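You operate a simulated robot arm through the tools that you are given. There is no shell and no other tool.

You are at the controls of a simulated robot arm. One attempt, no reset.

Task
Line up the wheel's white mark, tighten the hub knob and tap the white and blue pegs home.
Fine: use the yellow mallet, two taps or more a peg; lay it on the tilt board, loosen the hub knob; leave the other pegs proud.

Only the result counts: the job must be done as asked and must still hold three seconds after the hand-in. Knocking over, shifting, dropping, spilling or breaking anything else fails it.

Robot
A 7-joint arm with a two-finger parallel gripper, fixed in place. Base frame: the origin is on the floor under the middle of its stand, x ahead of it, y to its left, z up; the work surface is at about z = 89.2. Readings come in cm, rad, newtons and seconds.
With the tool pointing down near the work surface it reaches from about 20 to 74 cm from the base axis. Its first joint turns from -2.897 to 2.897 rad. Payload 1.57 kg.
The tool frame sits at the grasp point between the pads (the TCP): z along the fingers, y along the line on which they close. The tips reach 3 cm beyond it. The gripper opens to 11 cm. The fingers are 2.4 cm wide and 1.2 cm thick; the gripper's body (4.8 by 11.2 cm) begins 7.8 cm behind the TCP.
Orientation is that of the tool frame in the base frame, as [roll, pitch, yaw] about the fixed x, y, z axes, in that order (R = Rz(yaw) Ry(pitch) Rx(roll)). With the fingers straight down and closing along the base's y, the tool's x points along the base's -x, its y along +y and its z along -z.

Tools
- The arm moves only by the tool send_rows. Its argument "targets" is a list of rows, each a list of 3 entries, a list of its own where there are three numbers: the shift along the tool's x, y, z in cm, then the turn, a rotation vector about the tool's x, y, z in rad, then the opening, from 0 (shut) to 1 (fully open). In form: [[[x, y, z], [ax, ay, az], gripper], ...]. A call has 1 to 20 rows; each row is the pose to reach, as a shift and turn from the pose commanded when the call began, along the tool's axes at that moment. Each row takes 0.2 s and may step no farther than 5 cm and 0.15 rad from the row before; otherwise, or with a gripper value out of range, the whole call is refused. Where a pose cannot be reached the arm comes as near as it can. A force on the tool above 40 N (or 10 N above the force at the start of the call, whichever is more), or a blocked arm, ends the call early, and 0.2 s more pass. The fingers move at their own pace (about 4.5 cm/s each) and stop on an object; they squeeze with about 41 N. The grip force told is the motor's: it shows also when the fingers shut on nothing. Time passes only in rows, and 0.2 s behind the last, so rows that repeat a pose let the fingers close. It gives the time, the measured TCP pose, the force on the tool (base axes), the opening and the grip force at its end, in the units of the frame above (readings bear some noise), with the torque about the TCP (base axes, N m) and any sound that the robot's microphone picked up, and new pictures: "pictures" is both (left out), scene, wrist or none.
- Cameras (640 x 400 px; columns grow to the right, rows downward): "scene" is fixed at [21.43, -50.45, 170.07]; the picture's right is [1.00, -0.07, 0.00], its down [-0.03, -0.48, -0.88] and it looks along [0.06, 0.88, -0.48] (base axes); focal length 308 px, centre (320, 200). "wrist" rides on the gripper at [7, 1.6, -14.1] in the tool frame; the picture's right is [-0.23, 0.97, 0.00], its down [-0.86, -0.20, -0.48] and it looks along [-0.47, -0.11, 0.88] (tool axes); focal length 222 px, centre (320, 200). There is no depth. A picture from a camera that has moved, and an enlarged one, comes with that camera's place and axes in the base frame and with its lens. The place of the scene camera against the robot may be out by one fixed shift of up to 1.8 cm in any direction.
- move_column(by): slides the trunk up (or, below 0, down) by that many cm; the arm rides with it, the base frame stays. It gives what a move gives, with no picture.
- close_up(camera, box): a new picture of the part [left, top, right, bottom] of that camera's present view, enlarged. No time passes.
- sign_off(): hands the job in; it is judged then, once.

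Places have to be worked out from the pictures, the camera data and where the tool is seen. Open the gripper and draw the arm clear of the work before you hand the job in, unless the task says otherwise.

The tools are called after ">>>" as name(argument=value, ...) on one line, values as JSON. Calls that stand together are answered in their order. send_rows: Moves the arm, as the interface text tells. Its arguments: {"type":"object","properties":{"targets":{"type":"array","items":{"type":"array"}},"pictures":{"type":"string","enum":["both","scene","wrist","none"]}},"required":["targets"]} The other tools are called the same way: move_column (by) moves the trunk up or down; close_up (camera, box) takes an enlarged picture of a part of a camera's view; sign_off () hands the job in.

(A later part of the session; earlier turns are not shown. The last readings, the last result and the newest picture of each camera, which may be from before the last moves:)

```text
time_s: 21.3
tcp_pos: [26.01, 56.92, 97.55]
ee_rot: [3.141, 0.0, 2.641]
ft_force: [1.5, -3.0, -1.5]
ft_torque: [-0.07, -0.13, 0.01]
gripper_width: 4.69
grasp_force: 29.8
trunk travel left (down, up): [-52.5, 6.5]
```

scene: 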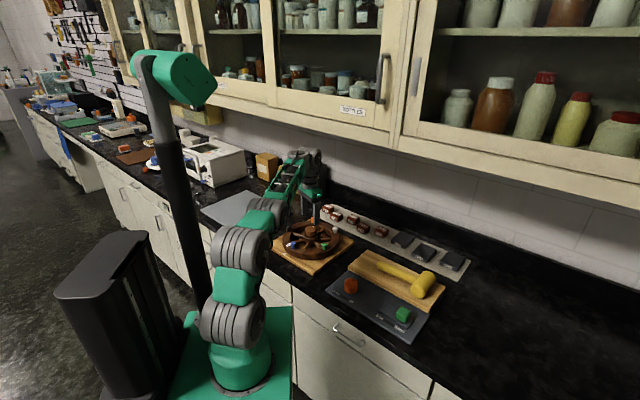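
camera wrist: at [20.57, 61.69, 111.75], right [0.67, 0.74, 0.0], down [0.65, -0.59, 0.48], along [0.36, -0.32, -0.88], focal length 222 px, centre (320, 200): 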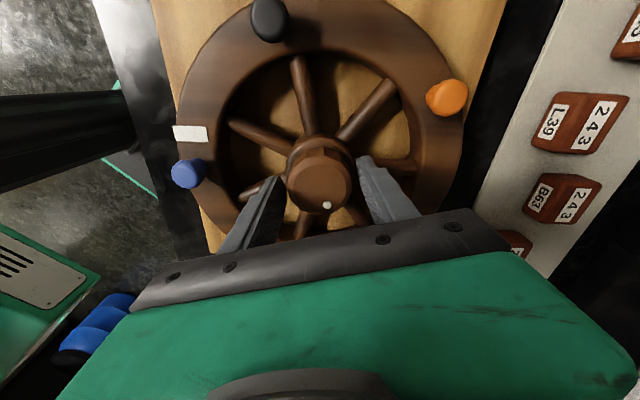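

The grip is now well centred (only about 3 N sideways). I turn clockwise another 0.6 rad.

>>> send_rows(targets=[[[0, 0, 0], [0, 0, 0.1], 0.0], [[0, 0, 0], [0, 0, 0.2], 0.0], [[0, 0, 0], [0, 0, 0.3], 0.0], [[0, 0, 0], [0, 0, 0.4], 0.0], [[0, 0, 0], [0, 0, 0.5], 0.0], [[0, 0, 0], [0, 0, 0.6], 0.0]], pictures="wrist")

```text
time_s: 22.7
tcp_pos: [25.87, 56.86, 97.66]
ee_rot: [-3.14, 0.003, 2.04]
ft_force: [-1.8, -16.5, -17.3]
ft_torque: [0.46, -0.01, -0.03]
gripper_width: 4.7
grasp_force: 44.8
trunk travel left (down, up): [-52.5, 6.5]
camera wrist: at [24.2, 63.85, 111.74], right [0.97, 0.24, 0.0], down [0.21, -0.85, 0.48], along [0.11, -0.47, -0.88], focal length 222 px, centre (320, 200)
```

wrist: 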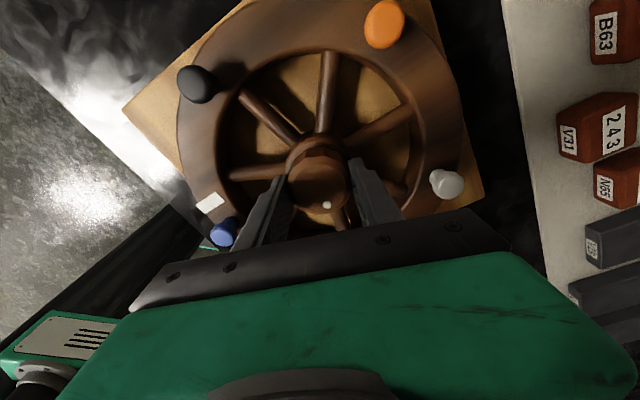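

1.6 rad of clockwise turn so far and still no stop; the downward pull hints that the knob is screwing down. I follow slightly downward and turn on.

>>> send_rows(targets=[[[0, 0, 0.1], [0, 0, 0.1], 0.0], [[0, 0, 0.15], [0, 0, 0.2], 0.0], [[0, 0, 0.15], [0, 0, 0.3], 0.0], [[0, 0, 0.15], [0, 0, 0.4], 0.0], [[0, 0, 0.15], [0, 0, 0.5], 0.0]], pictures="wrist")

```text
time_s: 23.9
tcp_pos: [25.79, 56.71, 97.5]
ee_rot: [-3.141, 0.002, 1.538]
ft_force: [-12.1, -32.0, -15.6]
ft_torque: [-0.94, 0.57, -0.01]
gripper_width: 4.68
grasp_force: 45.5
trunk travel left (down, up): [-52.5, 6.5]
camera wrist: at [27.66, 63.75, 111.76], right [0.97, -0.26, 0.0], down [-0.23, -0.85, 0.48], along [-0.13, -0.46, -0.88], focal length 222 px, centre (320, 200)
```

wrist: 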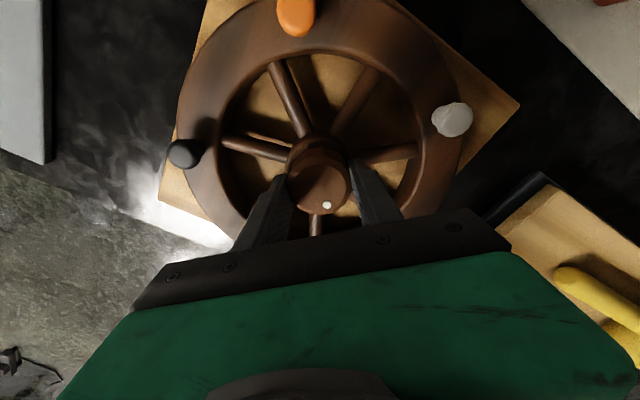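

2.1 rad turned, the dot still follows the gripper and no stop yet. The force pattern puts the knob axis at about (25.6, 56.93), so I release and recentre there before continuing.

>>> send_rows(targets=[[[0, 0, 0], [0, 0, 0], 0.6], [[0, 0, 0], [0, 0, 0], 0.6], [[-0.1, -0.35, -0.1], [0, 0, 0], 0.6], [[-0.1, -0.35, -0.1], [0, 0, 0], 0.3], [[-0.1, -0.35, -0.1], [0, 0, 0], 0.0], [[-0.1, -0.35, -0.1], [0, 0, 0], 0.0]], pictures="wrist")

```text
time_s: 25.3
tcp_pos: [25.69, 56.77, 97.79]
ee_rot: [-3.141, 0.0, 1.54]
ft_force: [14.2, 1.1, 3.0]
ft_torque: [0.04, 0.01, -0.01]
gripper_width: 4.75
grasp_force: 28.1
trunk travel left (down, up): [-52.5, 6.5]
camera wrist: at [27.63, 63.8, 111.86], right [0.97, -0.26, 0.0], down [-0.23, -0.85, 0.48], along [-0.12, -0.46, -0.88], focal length 222 px, centre (320, 200)
```

wrist: 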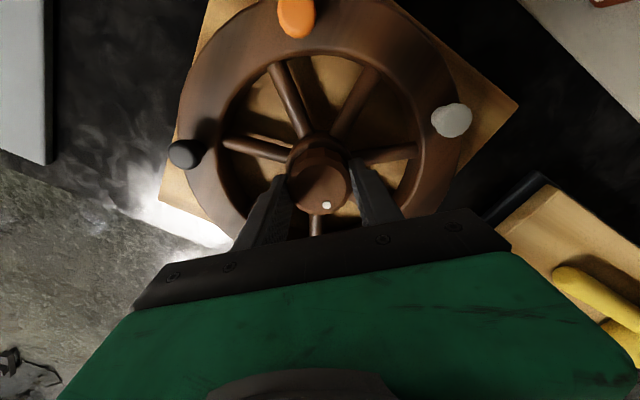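

A 14 N push in +x says the axis is nearer x≈25.8; I shift 0.17 cm that way and turn further clockwise.

>>> send_rows(targets=[[[0, 0.17, 0], [0, 0, 0.0], 0.0], [[0, 0.17, 0], [0, 0, 0.12], 0.0], [[0, 0.17, 0], [0, 0, 0.24], 0.0], [[0, 0.17, 0], [0, 0, 0.36], 0.0], [[0, 0.17, 0], [0, 0, 0.48], 0.0], [[0, 0.17, 0], [0, 0, 0.6], 0.0]], pictures="wrist")

```text
time_s: 26.7
tcp_pos: [25.75, 56.98, 97.51]
ee_rot: [-3.139, 0.0, 0.939]
ft_force: [12.8, 4.6, 3.1]
ft_torque: [-0.13, -0.68, 1.72]
gripper_width: 4.68
grasp_force: 45.0
trunk travel left (down, up): [-52.5, 6.5]
camera wrist: at [31.2, 61.59, 111.82], right [0.65, -0.76, 0.0], down [-0.66, -0.57, 0.48], along [-0.36, -0.31, -0.88], focal length 222 px, centre (320, 200)
```

wrist: 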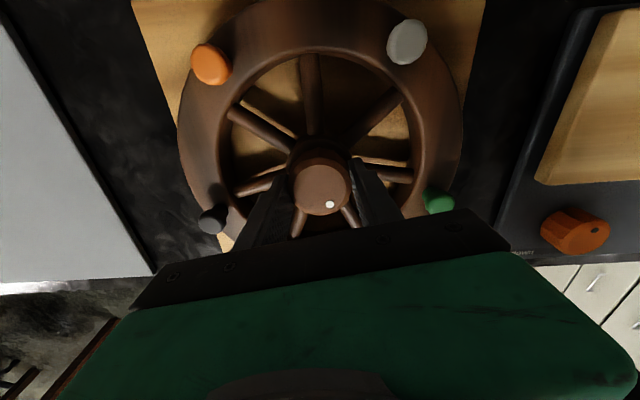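

Now there is 1.7 N m of resisting torque: the knob is coming up tight. I give it a little more turn to seat it and see whether the torque still rises.

>>> send_rows(targets=[[[0, 0, 0], [0, 0, 0.07], 0.0], [[0, 0, 0], [0, 0, 0.14], 0.0], [[0, 0, 0], [0, 0, 0.14], 0.0]], pictures="wrist")

```text
time_s: 27.5
tcp_pos: [25.69, 56.8, 97.55]
ee_rot: [-3.139, 0.003, 0.798]
ft_force: [7.6, -1.3, 1.9]
ft_torque: [-0.29, -0.75, 1.24]
gripper_width: 4.73
grasp_force: 45.0
trunk travel left (down, up): [-52.5, 6.5]
camera wrist: at [31.75, 60.76, 111.79], right [0.54, -0.84, 0.0], down [-0.74, -0.47, 0.48], along [-0.4, -0.26, -0.88], focal length 222 px, centre (320, 200)
```

wrist: 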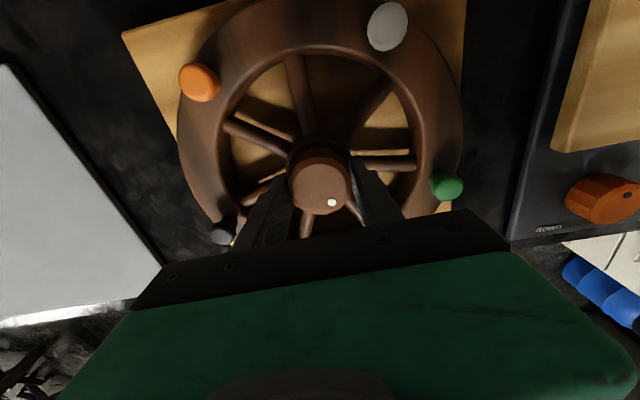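

The knob's dot now slips under the fingers, so the knob is at its tight stop after roughly 150°. I release, lift, unwind the wrist and return to the viewing pose to check the marks.

>>> send_rows(targets=[[[0, 0, 0], [0, 0, 0], 0.6], [[0, 0, 0], [0, 0, 0], 0.73], [[0, 0, -1.5], [0, 0, 0], 0.73], [[0, 0, -5.5], [0, 0, 0], 0.73], [[-0.15, 0, -6.3], [0, 0, -0.146], 0.73], [[-0.3, 0, -7], [0, 0, -0.292], 0.73], [[-0.45, 0, -7.8], [0, 0, -0.438], 0.73], [[-0.6, 0, -8.5], [0, 0, -0.584], 0.73], [[-0.75, 0, -9.3], [0, 0, -0.73], 0.73], [[-0.9, 0, -10], [0, 0, -0.876], 0.73], [[-1.05, 0, -10.8], [0, 0, -1.022], 0.73], [[-1.2, 0, -11.5], [0, 0, -1.168], 0.73], [[-1.35, 0, -12.3], [0, 0, -1.314], 0.73], [[-1.5, 0, -13], [0, 0, -1.46], 0.73], [[-1.65, 0, -13.8], [0, 0, -1.606], 0.73], [[-1.8, 0, -14.5], [0, 0, -1.752], 0.73], [[-2, 0, -15.3], [0, 0, -1.898], 0.73], [[-2.2, 0, -16], [0, 0, -2.044], 0.73], [[-2.4, 0, -16.8], [0, 0, -2.19], 0.73], [[-2.51, 0.07, -17.4], [0, 0, -2.336], 0.73]])

>>> close_up(camera="wrist", box=[225, 10, 445, 230])

>>> close_up(camera="wrist", box=[255, 50, 319, 114])

>>> close_up(camera="scene", box=[265, 205, 361, 265])

```text
time_s: 31.7
tcp_pos: [23.91, 54.87, 114.92]
ee_rot: [3.141, 0.0, 3.138]
ft_force: [-0.2, -0.7, -0.6]
ft_torque: [0.0, -0.03, 0.0]
gripper_width: 8.02
grasp_force: 0.1
trunk travel left (down, up): [-52.5, 6.5]
camera wrist: at [16.94, 56.58, 129.19], right [0.23, 0.97, 0.0], down [0.86, -0.2, 0.48], along [0.46, -0.11, -0.88], focal length 222 px, centre (320, 200)
```

scene: 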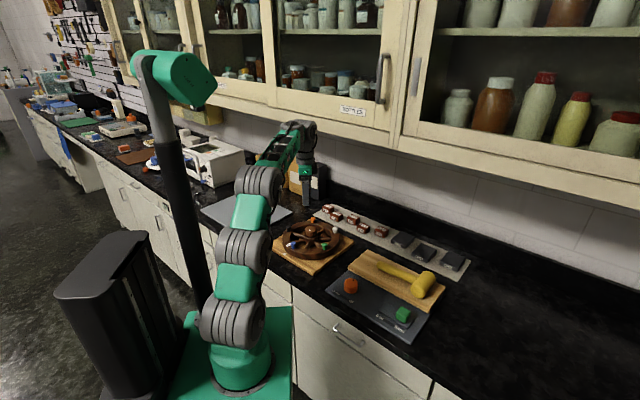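
wrist: 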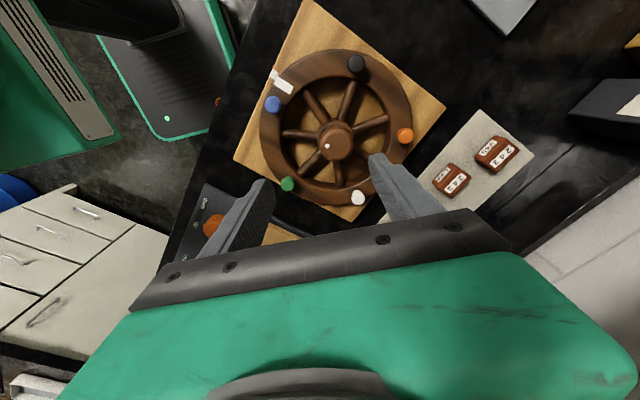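

```text
1.82 times, centred on (335, 120) of wrist
camera zoom: at [16.94, 56.58, 129.19], right [0.23, 0.97, 0.0], down [0.86, -0.2, 0.48], along [0.46, -0.11, -0.88], focal length 404 px, centre (293, 346)
```

zoom: 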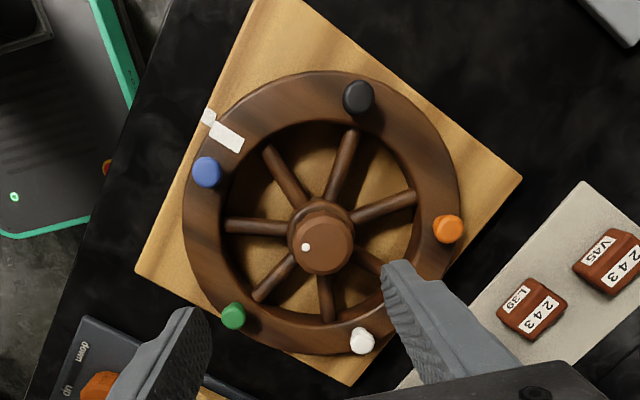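

```text
6.25 times, centred on (287, 82) of wrist
camera zoom: at [16.94, 56.58, 129.19], right [0.23, 0.97, 0.0], down [0.86, -0.2, 0.48], along [0.46, -0.11, -0.88], focal length 1388 px, centre (526, 938)
```

zoom: 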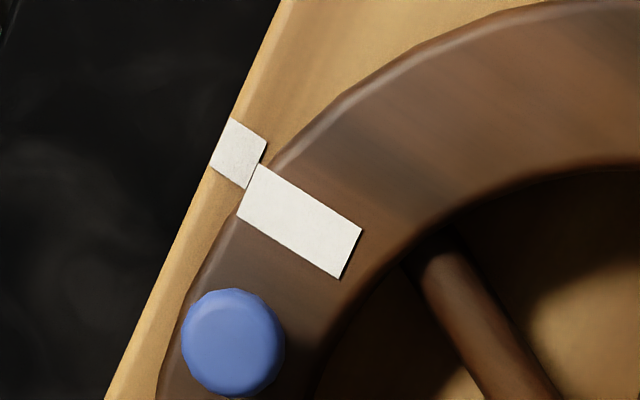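

```text
6.67 times, centred on (313, 235) of scene
camera zoom: at [21.43, -50.45, 170.07], right [1.0, -0.07, 0.0], down [-0.03, -0.48, -0.88], along [0.06, 0.88, -0.48], focal length 2054 px, centre (367, -33)
```

zoom: 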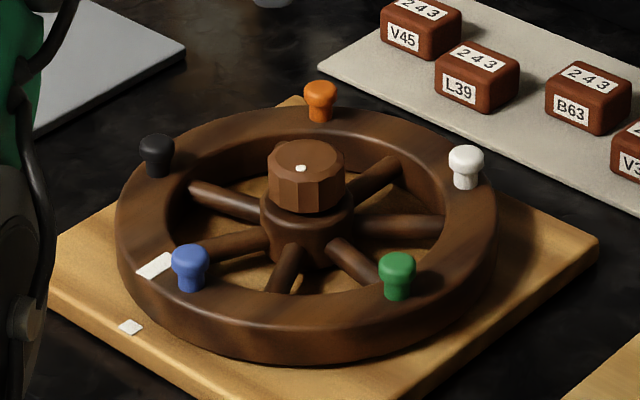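

The wheel mark is unchanged after tightening. Now for the mallet: I plan to hold it by its head (fingers on the two end faces), so that a downward tap acts straight under the tool. The handle must point outward from the wheel when tapping, so I first swing the hand clockwise while travelling toward the mallet.

>>> send_rows(targets=[[[-1.52, -1.2, 0.25], [0, 0, 0.146], 1], [[-3.05, -2.4, 0.5], [0, 0, 0.292], 1], [[-4.57, -3.6, 0.75], [0, 0, 0.438], 1], [[-6.1, -4.8, 1], [0, 0, 0.584], 1], [[-7.62, -6, 1.25], [0, 0, 0.73], 1], [[-9.15, -7.2, 1.5], [0, 0, 0.876], 1], [[-10.67, -8.4, 1.75], [0, 0, 1.022], 1], [[-12.2, -9.6, 2], [0, 0, 1.168], 1], [[-13.7, -10.8, 2.25], [0, 0, 1.314], 1], [[-15.25, -12, 2.5], [0, 0, 1.46], 1], [[-16.8, -13.2, 2.75], [0, 0, 1.606], 1], [[-18.3, -14.4, 3], [0, 0, 1.752], 1], [[-19.8, -15.6, 3.25], [0, 0, 1.898], 1], [[-21.3, -16.8, 3.5], [0, 0, 2.044], 1], [[-22.9, -18, 3.75], [0, 0, 2.19], 1], [[-24.4, -19.2, 4], [0, 0, 2.336], 1], [[-25.9, -20.4, 4.25], [0, 0, 2.482], 1], [[-27.4, -21.6, 4.5], [0, 0, 2.628], 1], [[-29, -22.8, 4.75], [0, 0, 2.774], 1], [[-30.5, -24, 5], [0, 0, 2.92], 1]])

```text
time_s: 35.9
tcp_pos: [54.53, 30.79, 110.09]
ee_rot: [3.142, -0.001, 0.213]
ft_force: [-0.4, -0.7, 1.0]
ft_torque: [0.03, 0.03, -0.01]
gripper_width: 10.99
grasp_force: 0.1
trunk travel left (down, up): [-52.5, 6.5]
camera wrist: at [61.66, 30.77, 124.28], right [-0.02, -1.0, 0.0], down [-0.88, 0.01, 0.48], along [-0.48, 0.01, -0.88], focal length 222 px, centre (320, 200)
```

scene: 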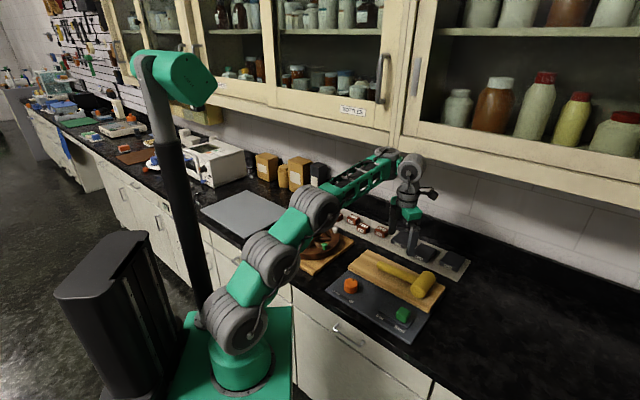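
wrist: 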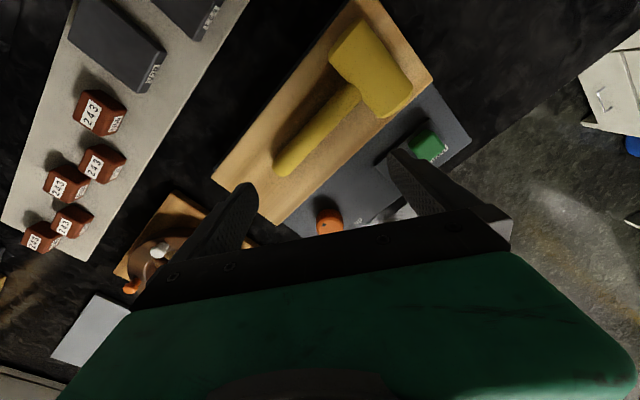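

The mallet is now clearly visible from the other side. I zoom in to measure the head's two end faces and its centre.

>>> close_up(camera="wrist", box=[250, 0, 450, 200])

>>> close_up(camera="scene", box=[370, 255, 450, 310])

```text
2.00 times, centred on (350, 100) of wrist
camera zoom: at [61.66, 30.77, 124.28], right [-0.02, -1.0, 0.0], down [-0.88, 0.01, 0.48], along [-0.48, 0.01, -0.88], focal length 444 px, centre (260, 400)
```

zoom: 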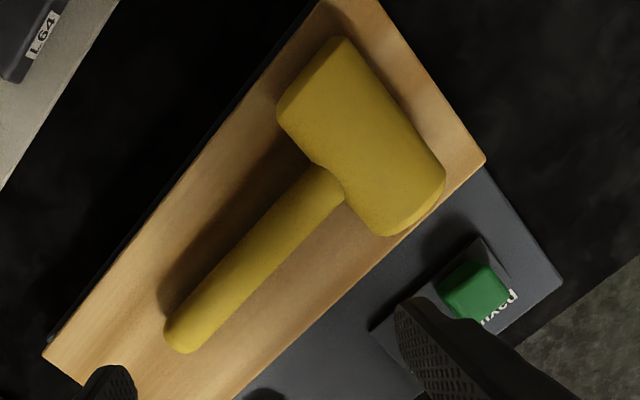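

```text
7.27 times, centred on (410, 282) of scene
camera zoom: at [21.43, -50.45, 170.07], right [1.0, -0.07, 0.0], down [-0.03, -0.48, -0.88], along [0.06, 0.88, -0.48], focal length 2241 px, centre (-334, -400)
```

zoom: 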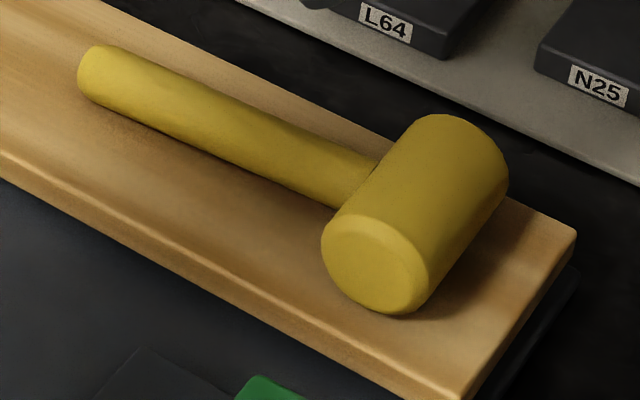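

Head centre comes out at about (62.4, 24.75), length about 8.8, diameter about 4.9, board top near z≈91.5. I turn the hand to close along the head's axis and hover above it.

>>> send_rows(targets=[[[0.92, 1.08, 0.6], [0, 0, 0.143], 1], [[1.83, 2.16, 1.2], [0, 0, 0.286], 1], [[2.75, 3.24, 1.8], [0, 0, 0.428], 1], [[3.66, 4.32, 2.4], [0, 0, 0.571], 1], [[4.58, 5.4, 3], [0, 0, 0.714], 1], [[5.5, 6.5, 3.5], [0, 0, 0.857], 1], [[6.41, 7.56, 4.1], [0, 0, 0.998], 1], [[6.41, 7.56, 4.1], [0, 0, 0.998], 1]])

>>> close_up(camera="wrist", box=[200, 60, 440, 240])

```text
time_s: 37.7
tcp_pos: [60.84, 23.25, 104.33]
ee_rot: [-3.141, -0.002, -0.781]
ft_force: [0.6, 0.3, 0.2]
ft_torque: [0.01, 0.01, -0.01]
gripper_width: 10.98
grasp_force: 0.0
out of reach, approached as far as the arm can: row 6, 7, 8
trunk travel left (down, up): [-52.5, 6.5]
camera wrist: at [64.62, 17.21, 118.45], right [-0.85, -0.53, 0.0], down [-0.47, 0.74, 0.48], along [-0.25, 0.41, -0.88], focal length 222 px, centre (320, 200)
```

scene: 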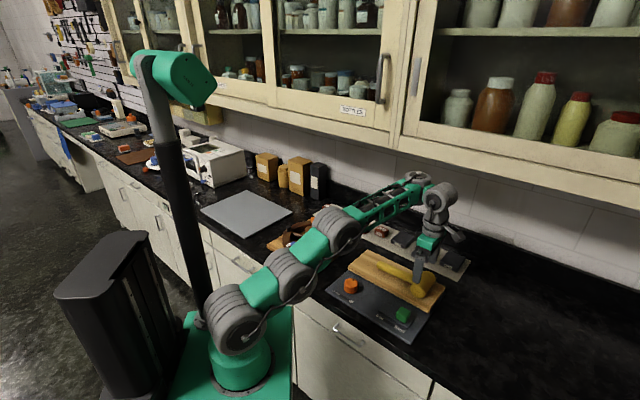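
wrist: 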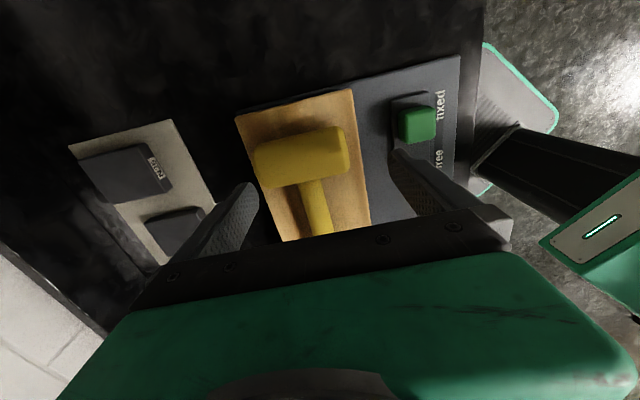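

```text
2.22 times, centred on (320, 150) of wrist
camera zoom: at [64.62, 17.21, 118.45], right [-0.85, -0.53, 0.0], down [-0.47, 0.74, 0.48], along [-0.25, 0.41, -0.88], focal length 494 px, centre (320, 311)
```

zoom: 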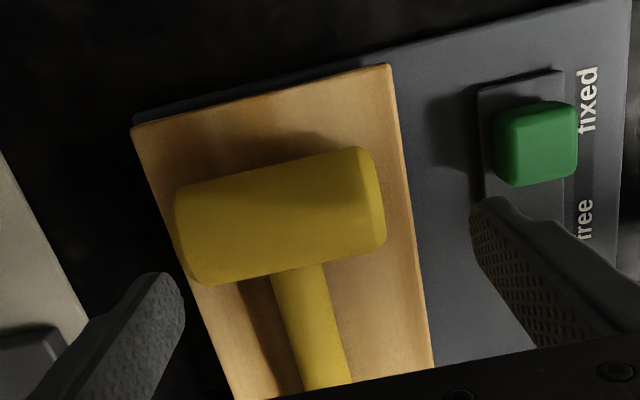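

The arm was at the edge of its reach at that height, about 2.1 cm short along the closing axis. I lower to TCP z≈100 while shifting to centre over the head.

>>> send_rows(targets=[[[0, -0.7, 1.5], [0, 0, 0], 1], [[0, -1.4, 3], [0, 0, 0], 1], [[0, -2.09, 4.3], [0, 0, 0], 1], [[0, -2.09, 4.3], [0, 0, 0], 1]], pictures="wrist")

>>> close_up(camera="wrist", box=[200, 60, 440, 240])

```text
time_s: 38.7
tcp_pos: [62.08, 24.54, 100.19]
ee_rot: [3.141, 0.0, -0.78]
ft_force: [-0.5, 0.1, 0.3]
ft_torque: [0.0, -0.01, 0.03]
gripper_width: 10.99
grasp_force: 0.1
out of reach, approached as far as the arm can: row 3, 4
trunk travel left (down, up): [-52.5, 6.5]
camera wrist: at [65.87, 18.44, 114.3], right [-0.85, -0.53, 0.0], down [-0.47, 0.74, 0.48], along [-0.25, 0.41, -0.88], focal length 222 px, centre (320, 200)
```

wrist: 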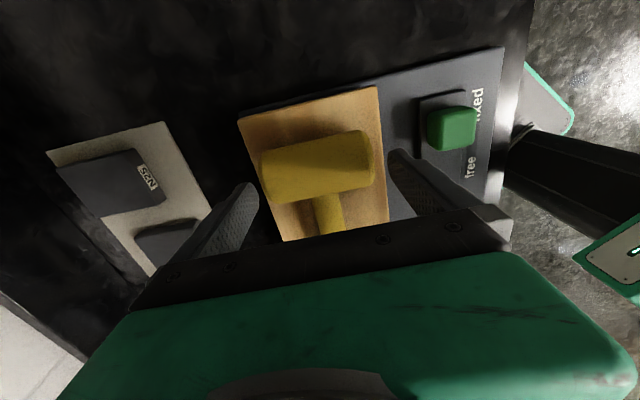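

```text
2.22 times, centred on (320, 150) of wrist
camera zoom: at [65.87, 18.44, 114.3], right [-0.85, -0.53, 0.0], down [-0.47, 0.74, 0.48], along [-0.25, 0.41, -0.88], focal length 494 px, centre (320, 311)
```

zoom: 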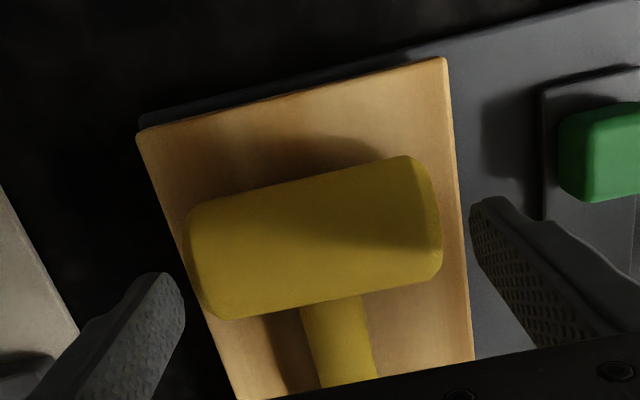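

The head now sits between the two fingers. I make a 0.3 cm correction along the closing axis and lower the fingers beside the end faces.

>>> send_rows(targets=[[[-0.1, -0.3, 1.5], [0, 0, 0], 1], [[-0.1, -0.3, 3], [0, 0, 0], 1], [[-0.1, -0.3, 4.2], [0, 0, 0], 1], [[-0.1, -0.3, 5.0], [0, 0, 0], 1], [[-0.1, -0.3, 5.0], [0, 0, 0], 1]], pictures="wrist")

>>> close_up(camera="wrist", box=[200, 60, 440, 240])

```text
time_s: 39.9
tcp_pos: [62.13, 24.66, 95.05]
ee_rot: [3.141, 0.001, -0.781]
ft_force: [-0.6, 0.1, 0.7]
ft_torque: [0.03, -0.01, 0.01]
gripper_width: 10.99
grasp_force: 0.1
trunk travel left (down, up): [-52.5, 6.5]
camera wrist: at [65.93, 18.66, 109.19], right [-0.85, -0.53, 0.0], down [-0.47, 0.74, 0.48], along [-0.26, 0.41, -0.88], focal length 222 px, centre (320, 200)
```

wrist: 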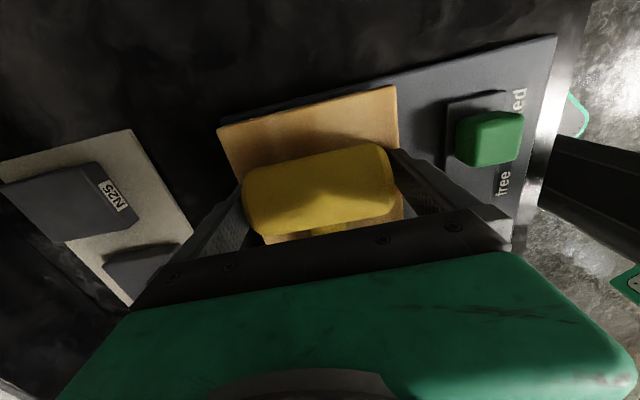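

```text
2.22 times, centred on (320, 150) of wrist
camera zoom: at [65.93, 18.66, 109.19], right [-0.85, -0.53, 0.0], down [-0.47, 0.74, 0.48], along [-0.26, 0.41, -0.88], focal length 494 px, centre (320, 311)
```

zoom: 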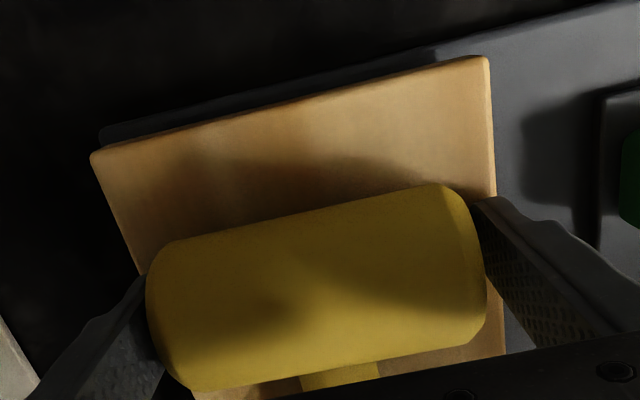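

Both fingers are down beside the end faces without contact. I close on the head.

>>> send_rows(targets=[[[0, 0, 0], [0, 0, 0], 0.85], [[0, 0, 0], [0, 0, 0], 0.7], [[0, 0, 0], [0, 0, 0], 0.4], [[0, 0, 0], [0, 0, 0], 0.2], [[0, 0, 0], [0, 0, 0], 0.0], [[0, 0, 0], [0, 0, 0], 0.0]], pictures="wrist")

```text
time_s: 41.3
tcp_pos: [62.02, 24.75, 95.06]
ee_rot: [3.142, 0.002, -0.781]
ft_force: [1.1, 0.7, 0.6]
ft_torque: [0.09, -0.1, -0.06]
gripper_width: 9.99
grasp_force: 41.2
trunk travel left (down, up): [-52.5, 6.5]
camera wrist: at [65.94, 18.66, 109.2], right [-0.85, -0.53, 0.0], down [-0.47, 0.74, 0.48], along [-0.26, 0.41, -0.88], focal length 222 px, centre (320, 200)
```

wrist: 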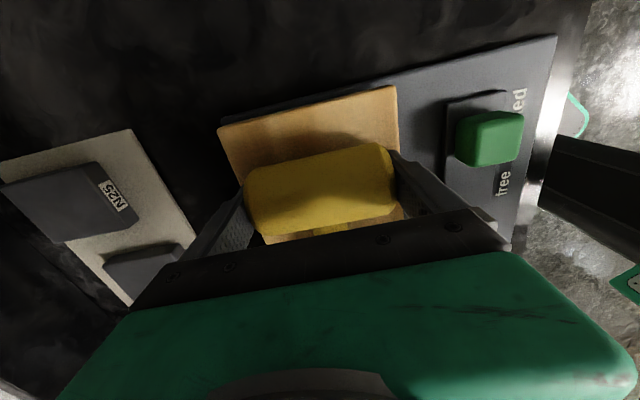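

The head is gripped (length 10.0 cm, grip force 41 N). I lift a few centimetres straight up and check weight and that the mallet hangs steady.

>>> send_rows(targets=[[[0, 0, -0.5], [0, 0, 0], 0.0], [[0, 0, -1.5], [0, 0, 0], 0.0], [[0, 0, -3], [0, 0, 0], 0.0], [[0, 0, -4.5], [0, 0, 0], 0.0], [[0, 0, -4.5], [0, 0, 0], 0.0]])

>>> close_up(camera="scene", box=[350, 225, 470, 315])

```text
time_s: 42.5
tcp_pos: [62.09, 24.73, 99.39]
ee_rot: [3.141, 0.003, -0.778]
ft_force: [0.5, 0.1, -2.7]
ft_torque: [-0.04, -0.02, -0.01]
gripper_width: 10.0
grasp_force: 40.5
trunk travel left (down, up): [-52.5, 6.5]
camera wrist: at [65.94, 18.68, 113.54], right [-0.85, -0.53, 0.0], down [-0.47, 0.74, 0.48], along [-0.26, 0.41, -0.88], focal length 222 px, centre (320, 200)
```

scene: 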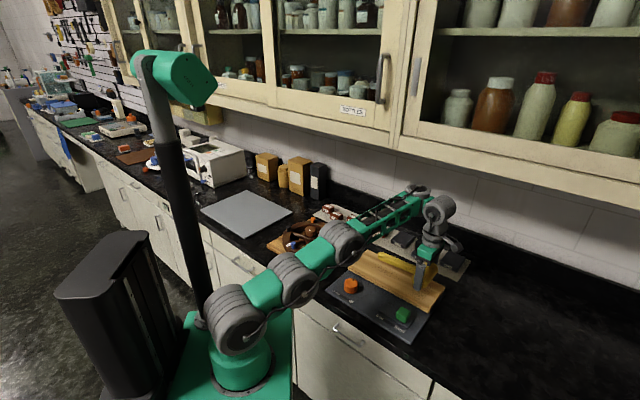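
wrist: 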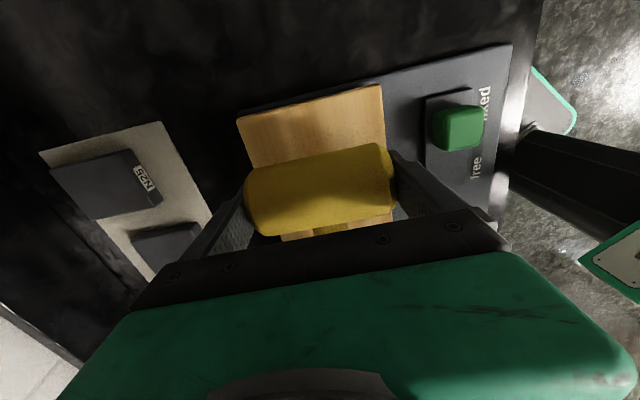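

```text
4.44 times, centred on (410, 270) of scene
camera zoom: at [21.43, -50.45, 170.07], right [1.0, -0.07, 0.0], down [-0.03, -0.48, -0.88], along [0.06, 0.88, -0.48], focal length 1369 px, centre (-80, -111)
```

zoom: 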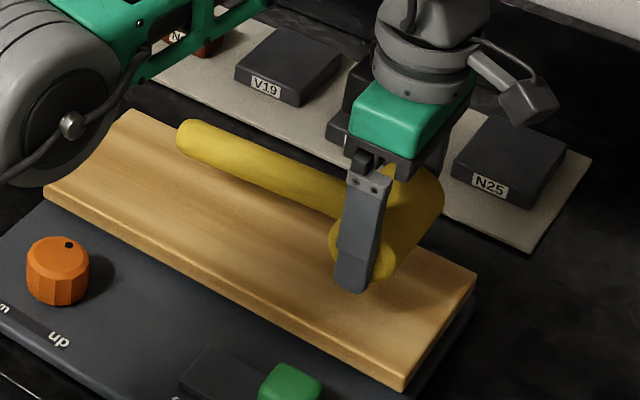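

The mallet (about 0.3 kg) is held firmly and level. I carry it back toward the wheel at safe height while turning half a turn counter-clockwise, so the handle will point away from the wheel.

>>> send_rows(targets=[[[-1.39, -0.12, -0.6], [0, 0, -0.146], 0], [[-2.78, -0.24, -1.2], [0, 0, -0.292], 0], [[-4.18, -0.36, -1.8], [0, 0, -0.438], 0], [[-5.57, -0.48, -2.4], [0, 0, -0.584], 0], [[-6.96, -0.6, -3], [0, 0, -0.73], 0], [[-8.35, -0.72, -3.6], [0, 0, -0.876], 0], [[-9.75, -0.84, -4.2], [0, 0, -1.022], 0], [[-11.14, -0.96, -4.8], [0, 0, -1.168], 0], [[-12.53, -1.08, -5.4], [0, 0, -1.314], 0], [[-13.92, -1.2, -6], [0, 0, -1.46], 0], [[-15.3, -1.32, -6.6], [0, 0, -1.606], 0], [[-16.7, -1.44, -6.6], [0, 0, -1.752], 0], [[-18.1, -1.56, -6.6], [0, 0, -1.898], 0], [[-19.5, -1.68, -6.6], [0, 0, -2.044], 0], [[-20.9, -1.8, -6.6], [0, 0, -2.19], 0], [[-22.3, -1.92, -6.6], [0, 0, -2.336], 0], [[-23.7, -2.04, -6.6], [0, 0, -2.482], 0], [[-25.1, -2.16, -6.6], [0, 0, -2.628], 0], [[-26.5, -2.28, -6.6], [0, 0, -2.774], 0], [[-27.85, -2.41, -6.6], [0, 0, -2.92], 0]])

```text
time_s: 46.7
tcp_pos: [44.22, 45.99, 106.19]
ee_rot: [-3.139, 0.001, 2.14]
ft_force: [0.4, -0.3, -3.3]
ft_torque: [0.06, 0.04, 0.04]
gripper_width: 9.97
grasp_force: 41.1
trunk travel left (down, up): [-52.5, 6.5]
camera wrist: at [41.87, 52.8, 120.25], right [0.94, 0.33, 0.0], down [0.29, -0.83, 0.48], along [0.16, -0.45, -0.88], focal length 222 px, centre (320, 200)
```

scene: 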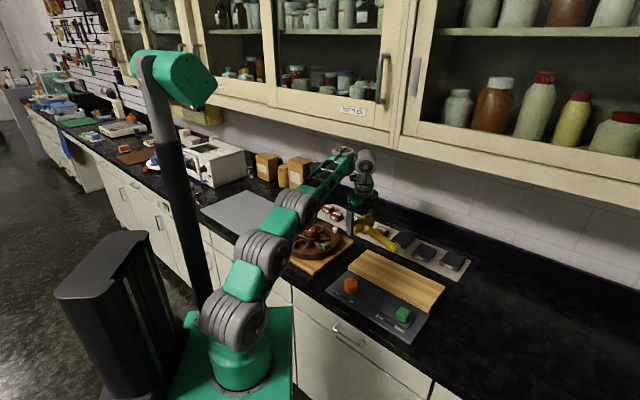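
wrist: 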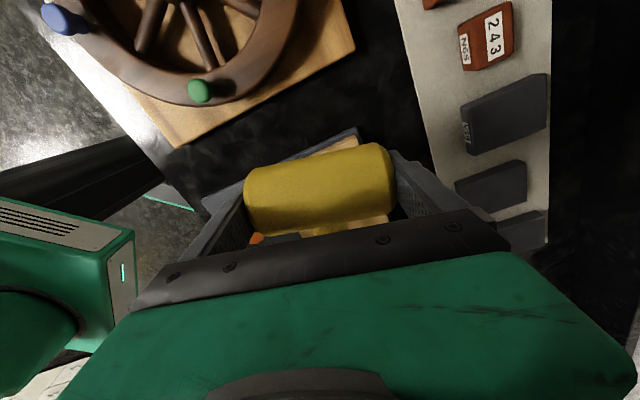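

The mallet's handle now points away from the wheel and the board stayed put. I move to hover over the white peg at about (35.5, 58.8).

>>> send_rows(targets=[[[3.1, -0.09, 0.5], [0, 0, -0.05], 0], [[6.2, -0.18, 1.1], [0, 0, -0.1], 0], [[9.3, -0.26, 1.7], [0, 0, -0.15], 0], [[12.4, -0.35, 2.2], [0, 0, -0.2], 0], [[15.46, -0.43, 2.7], [0, 0, -0.216], 0], [[15.46, -0.43, 2.7], [0, 0, -0.216], 0]])

>>> close_up(camera="scene", box=[270, 195, 390, 275])

```text
time_s: 48.1
tcp_pos: [35.49, 59.08, 103.41]
ee_rot: [-3.139, 0.0, 2.355]
ft_force: [-0.2, 0.0, -3.0]
ft_torque: [0.04, 0.08, 0.02]
gripper_width: 9.99
grasp_force: 41.0
trunk travel left (down, up): [-52.5, 6.5]
camera wrist: at [31.75, 65.22, 117.65], right [0.85, 0.53, 0.0], down [0.46, -0.75, 0.48], along [0.25, -0.41, -0.88], focal length 222 px, centre (320, 200)
```

scene: 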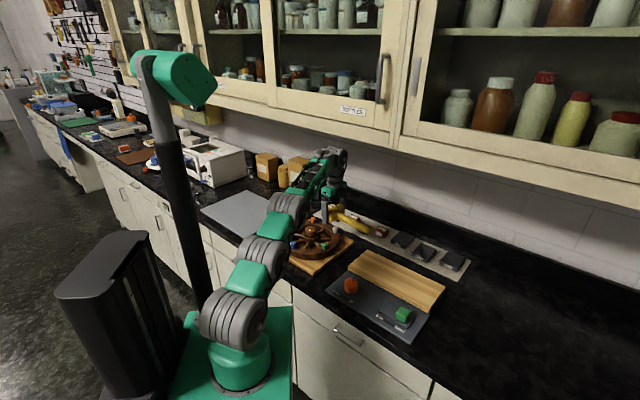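
wrist: 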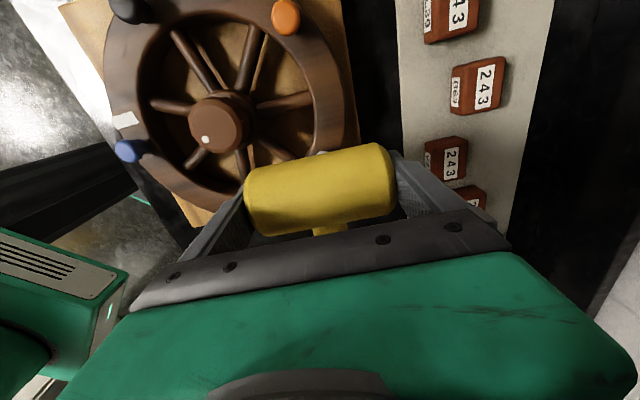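

```text
5.00 times, centred on (330, 235) of scene
camera zoom: at [21.43, -50.45, 170.07], right [1.0, -0.07, 0.0], down [-0.03, -0.48, -0.88], along [0.06, 0.88, -0.48], focal length 1540 px, centre (270, 25)
```

zoom: 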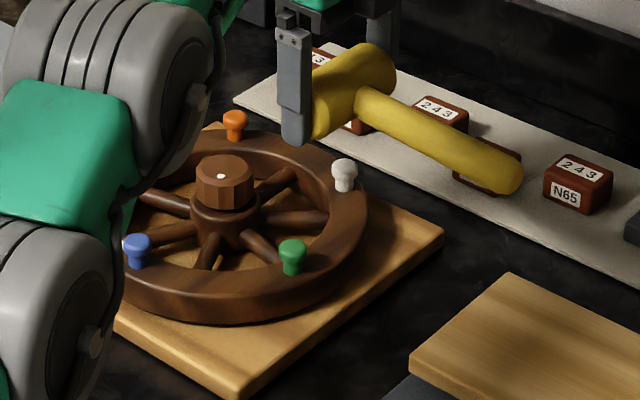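

The head is over the white peg (a bit of white shows just at the head's near edge). I lower gently to find first contact, expected around TCP z≈99.7.

>>> send_rows(targets=[[[-0.15, -0.15, 1.5], [0, 0, 0], 0], [[-0.15, -0.15, 2.7], [0, 0, 0], 0], [[-0.15, -0.15, 3.3], [0, 0, 0], 0], [[-0.15, -0.15, 3.7], [0, 0, 0], 0]])

>>> close_up(camera="scene", box=[290, 205, 370, 260])

```text
time_s: 49.1
tcp_pos: [35.63, 58.62, 99.55]
ee_rot: [-3.141, -0.001, 2.354]
ft_force: [-0.3, -0.4, -2.7]
ft_torque: [0.05, 0.08, -0.05]
gripper_width: 9.98
grasp_force: 41.3
trunk travel left (down, up): [-52.5, 6.5]
camera wrist: at [31.72, 64.79, 113.78], right [0.85, 0.53, 0.0], down [0.46, -0.75, 0.48], along [0.25, -0.41, -0.88], focal length 222 px, centre (320, 200)
```

scene: 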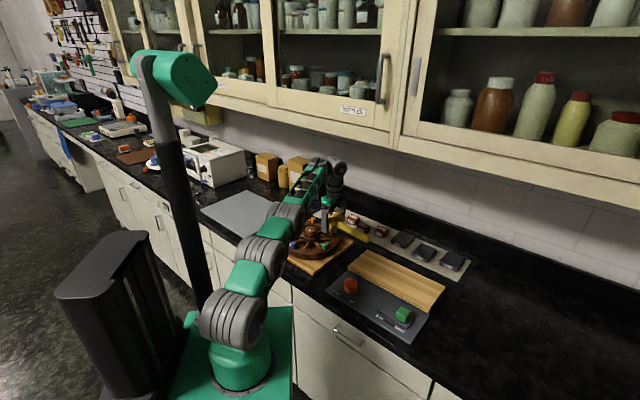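
wrist: 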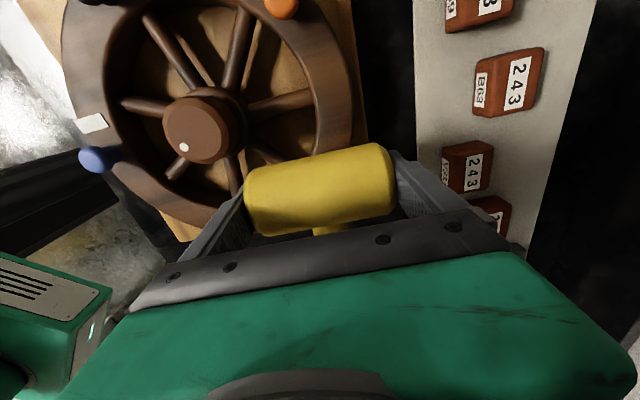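

```text
7.27 times, centred on (330, 232) of scene
camera zoom: at [21.43, -50.45, 170.07], right [1.0, -0.07, 0.0], down [-0.03, -0.48, -0.88], along [0.06, 0.88, -0.48], focal length 2241 px, centre (247, -36)
```

zoom: 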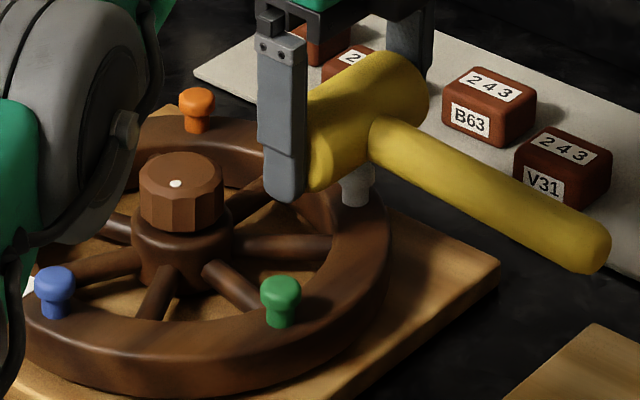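

Not yet in contact, and the head is right above the peg. I make a first tap: back up 1.2 cm, strike down to 0.6 cm below this height, and lift again.

>>> send_rows(targets=[[[0, 0, -1.2], [0, 0, 0], 0], [[0, 0, 0.6], [0, 0, 0], 0], [[0, 0, -1.5], [0, 0, 0], 0]])

>>> close_up(camera="scene", box=[290, 205, 370, 260])

```text
time_s: 49.9
tcp_pos: [35.47, 58.52, 101.22]
ee_rot: [-3.14, 0.0, 2.358]
ft_force: [0.0, 0.6, -3.8]
ft_torque: [0.08, 0.08, 0.01]
gripper_width: 9.98
grasp_force: 40.9
trunk travel left (down, up): [-52.5, 6.5]
camera wrist: at [31.68, 64.7, 115.37], right [0.85, 0.53, 0.0], down [0.46, -0.75, 0.48], along [0.25, -0.41, -0.88], focal length 222 px, centre (320, 200)
```

scene: 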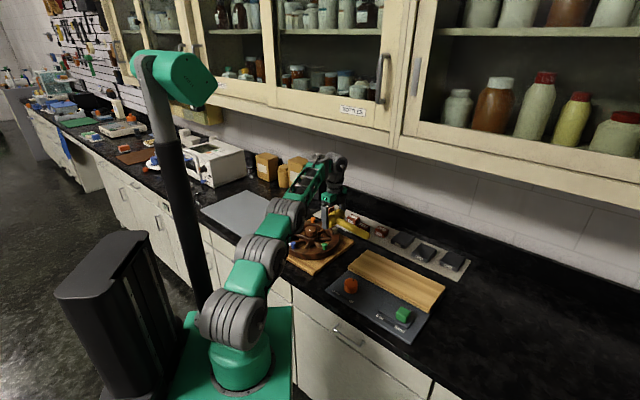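
wrist: 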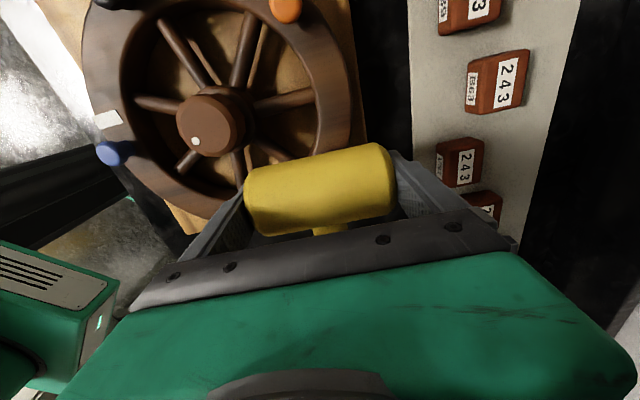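

```text
7.27 times, centred on (330, 232) of scene
camera zoom: at [21.43, -50.45, 170.07], right [1.0, -0.07, 0.0], down [-0.03, -0.48, -0.88], along [0.06, 0.88, -0.48], focal length 2241 px, centre (247, -36)
```

zoom: 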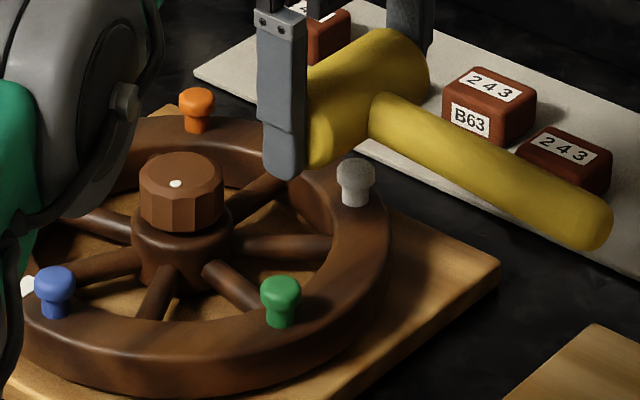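

The peg looks almost unchanged, so that tap was too shallow. I strike again, down to about z≈98.8, and hold a moment to read the contact force.

>>> send_rows(targets=[[[0, 0, 1.5], [0, 0, 0], 0], [[0, 0, 2.5], [0, 0, 0], 0], [[0, 0, 2.5], [0, 0, 0], 0]])

>>> close_up(camera="scene", box=[290, 205, 370, 260])

```text
time_s: 50.7
tcp_pos: [35.69, 58.56, 98.84]
ee_rot: [-3.14, -0.002, 2.356]
ft_force: [-0.4, 0.3, -4.0]
ft_torque: [0.04, 0.05, 0.0]
gripper_width: 9.95
grasp_force: 41.4
trunk travel left (down, up): [-52.5, 6.5]
camera wrist: at [31.79, 64.69, 113.03], right [0.85, 0.53, 0.0], down [0.46, -0.75, 0.48], along [0.25, -0.41, -0.88], focal length 222 px, centre (320, 200)
```

scene: 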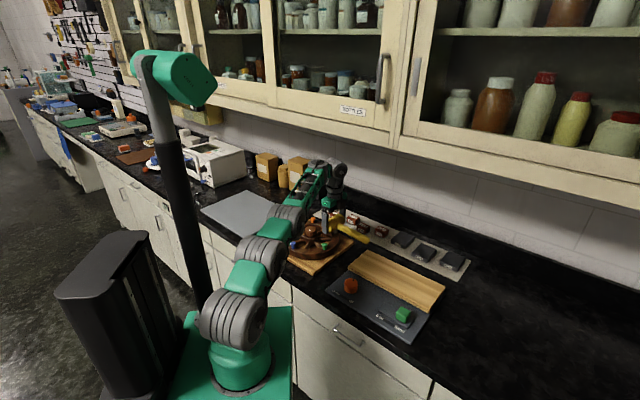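
wrist: 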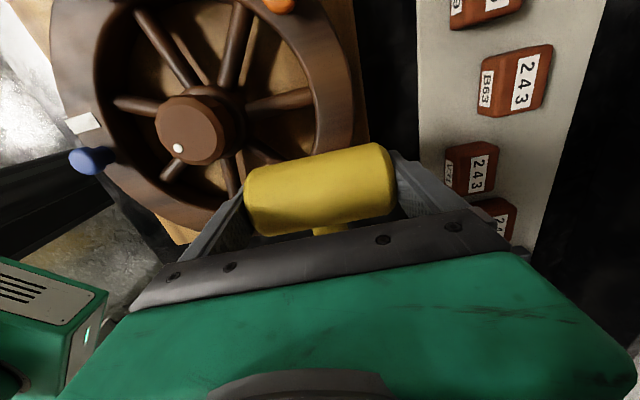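

```text
7.27 times, centred on (330, 232) of scene
camera zoom: at [21.43, -50.45, 170.07], right [1.0, -0.07, 0.0], down [-0.03, -0.48, -0.88], along [0.06, 0.88, -0.48], focal length 2241 px, centre (247, -36)
```

zoom: 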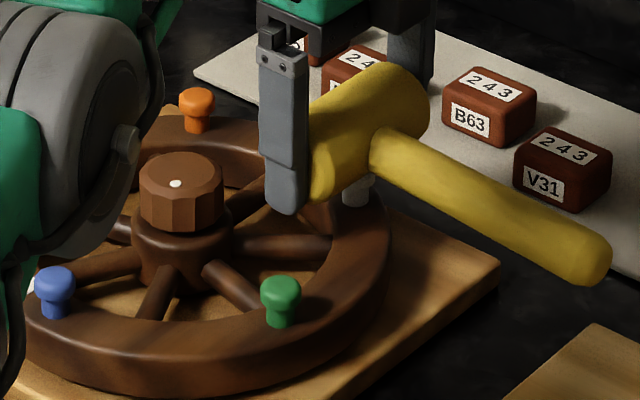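

No contact force is left although the head is now low, so the peg may have sunk with the stroke. I lift and look at the peg.

>>> send_rows(targets=[[[0, 0, -1.5], [0, 0, 0], 0], [[0, 0, -4], [0, 0, 0], 0], [[0, 0, -4], [0, 0, 0], 0]])

>>> close_up(camera="scene", box=[290, 205, 370, 260])

>>> close_up(camera="wrist", box=[60, 0, 420, 225])

```text
time_s: 51.5
tcp_pos: [35.65, 58.47, 102.64]
ee_rot: [-3.14, 0.0, 2.355]
ft_force: [0.4, 0.6, -2.7]
ft_torque: [0.05, 0.08, 0.0]
gripper_width: 9.97
grasp_force: 41.0
trunk travel left (down, up): [-52.5, 6.5]
camera wrist: at [31.83, 64.53, 116.82], right [0.85, 0.53, 0.0], down [0.46, -0.75, 0.48], along [0.25, -0.41, -0.88], focal length 222 px, centre (320, 200)
```

scene: 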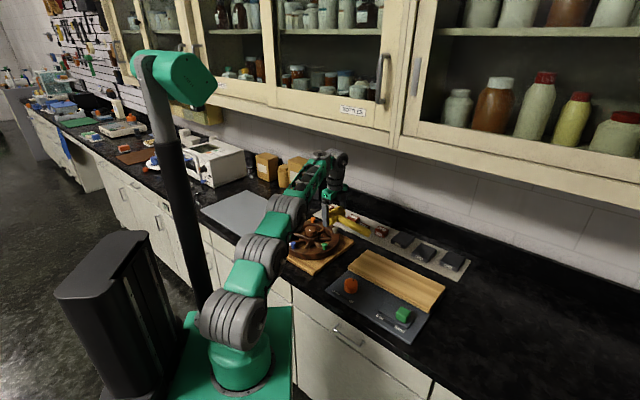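
wrist: 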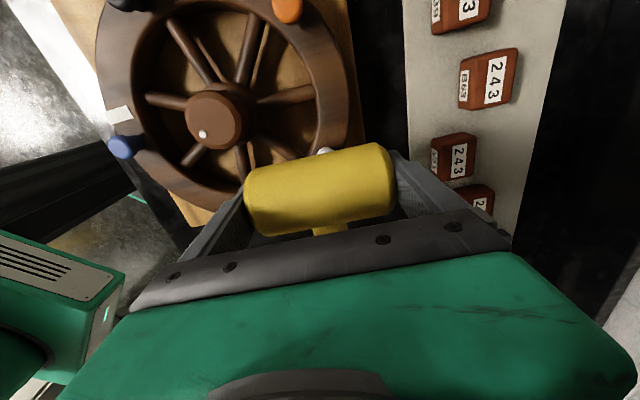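

```text
7.27 times, centred on (330, 232) of scene
camera zoom: at [21.43, -50.45, 170.07], right [1.0, -0.07, 0.0], down [-0.03, -0.48, -0.88], along [0.06, 0.88, -0.48], focal length 2241 px, centre (247, -36)
```

zoom: 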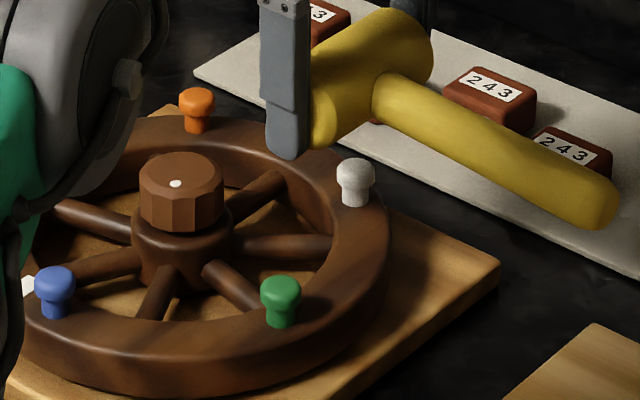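

```text
1.78 times, centred on (240, 112) of wrist
camera zoom: at [31.83, 64.53, 116.82], right [0.85, 0.53, 0.0], down [0.46, -0.75, 0.48], along [0.25, -0.41, -0.88], focal length 395 px, centre (462, 356)
```

zoom: 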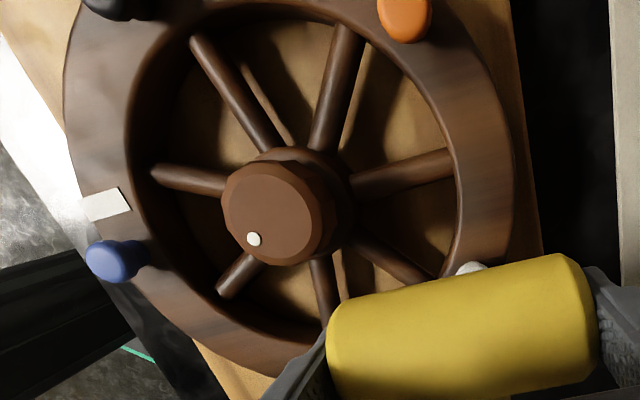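

The white peg is still fully proud, and the head's underside sits only about 2.7 cm below the TCP, so contact should start near z≈98.5. I lower further in small steps to touch.

>>> send_rows(targets=[[[0, 0, 2], [0, 0, 0], 0], [[0, 0, 3.6], [0, 0, 0], 0], [[0, 0, 4.1], [0, 0, 0], 0], [[0, 0, 4.4], [0, 0, 0], 0]], pictures="scene")

>>> close_up(camera="scene", box=[290, 205, 370, 260])

```text
time_s: 52.5
tcp_pos: [35.43, 58.53, 98.28]
ee_rot: [3.141, -0.002, 2.355]
ft_force: [-2.7, -1.7, 0.6]
ft_torque: [0.02, 0.09, 0.01]
gripper_width: 9.97
grasp_force: 40.9
trunk travel left (down, up): [-52.5, 6.5]
```

scene: 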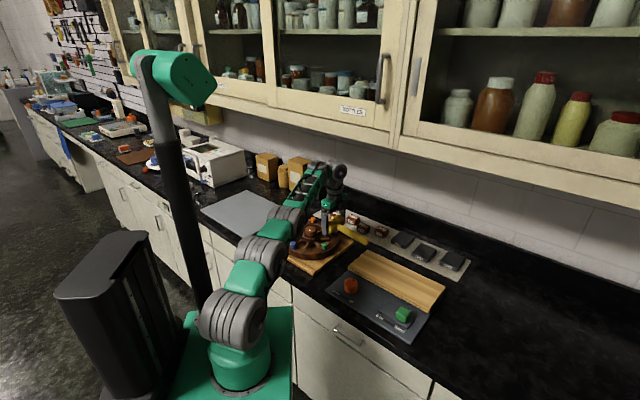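

```text
7.27 times, centred on (330, 232) of scene
camera zoom: at [21.43, -50.45, 170.07], right [1.0, -0.07, 0.0], down [-0.03, -0.48, -0.88], along [0.06, 0.88, -0.48], focal length 2241 px, centre (247, -36)
```

zoom: 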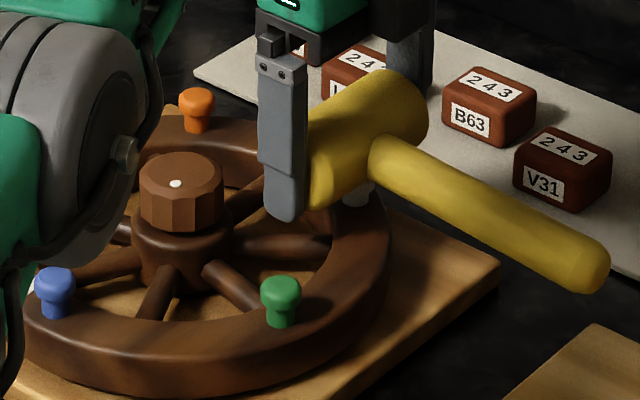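

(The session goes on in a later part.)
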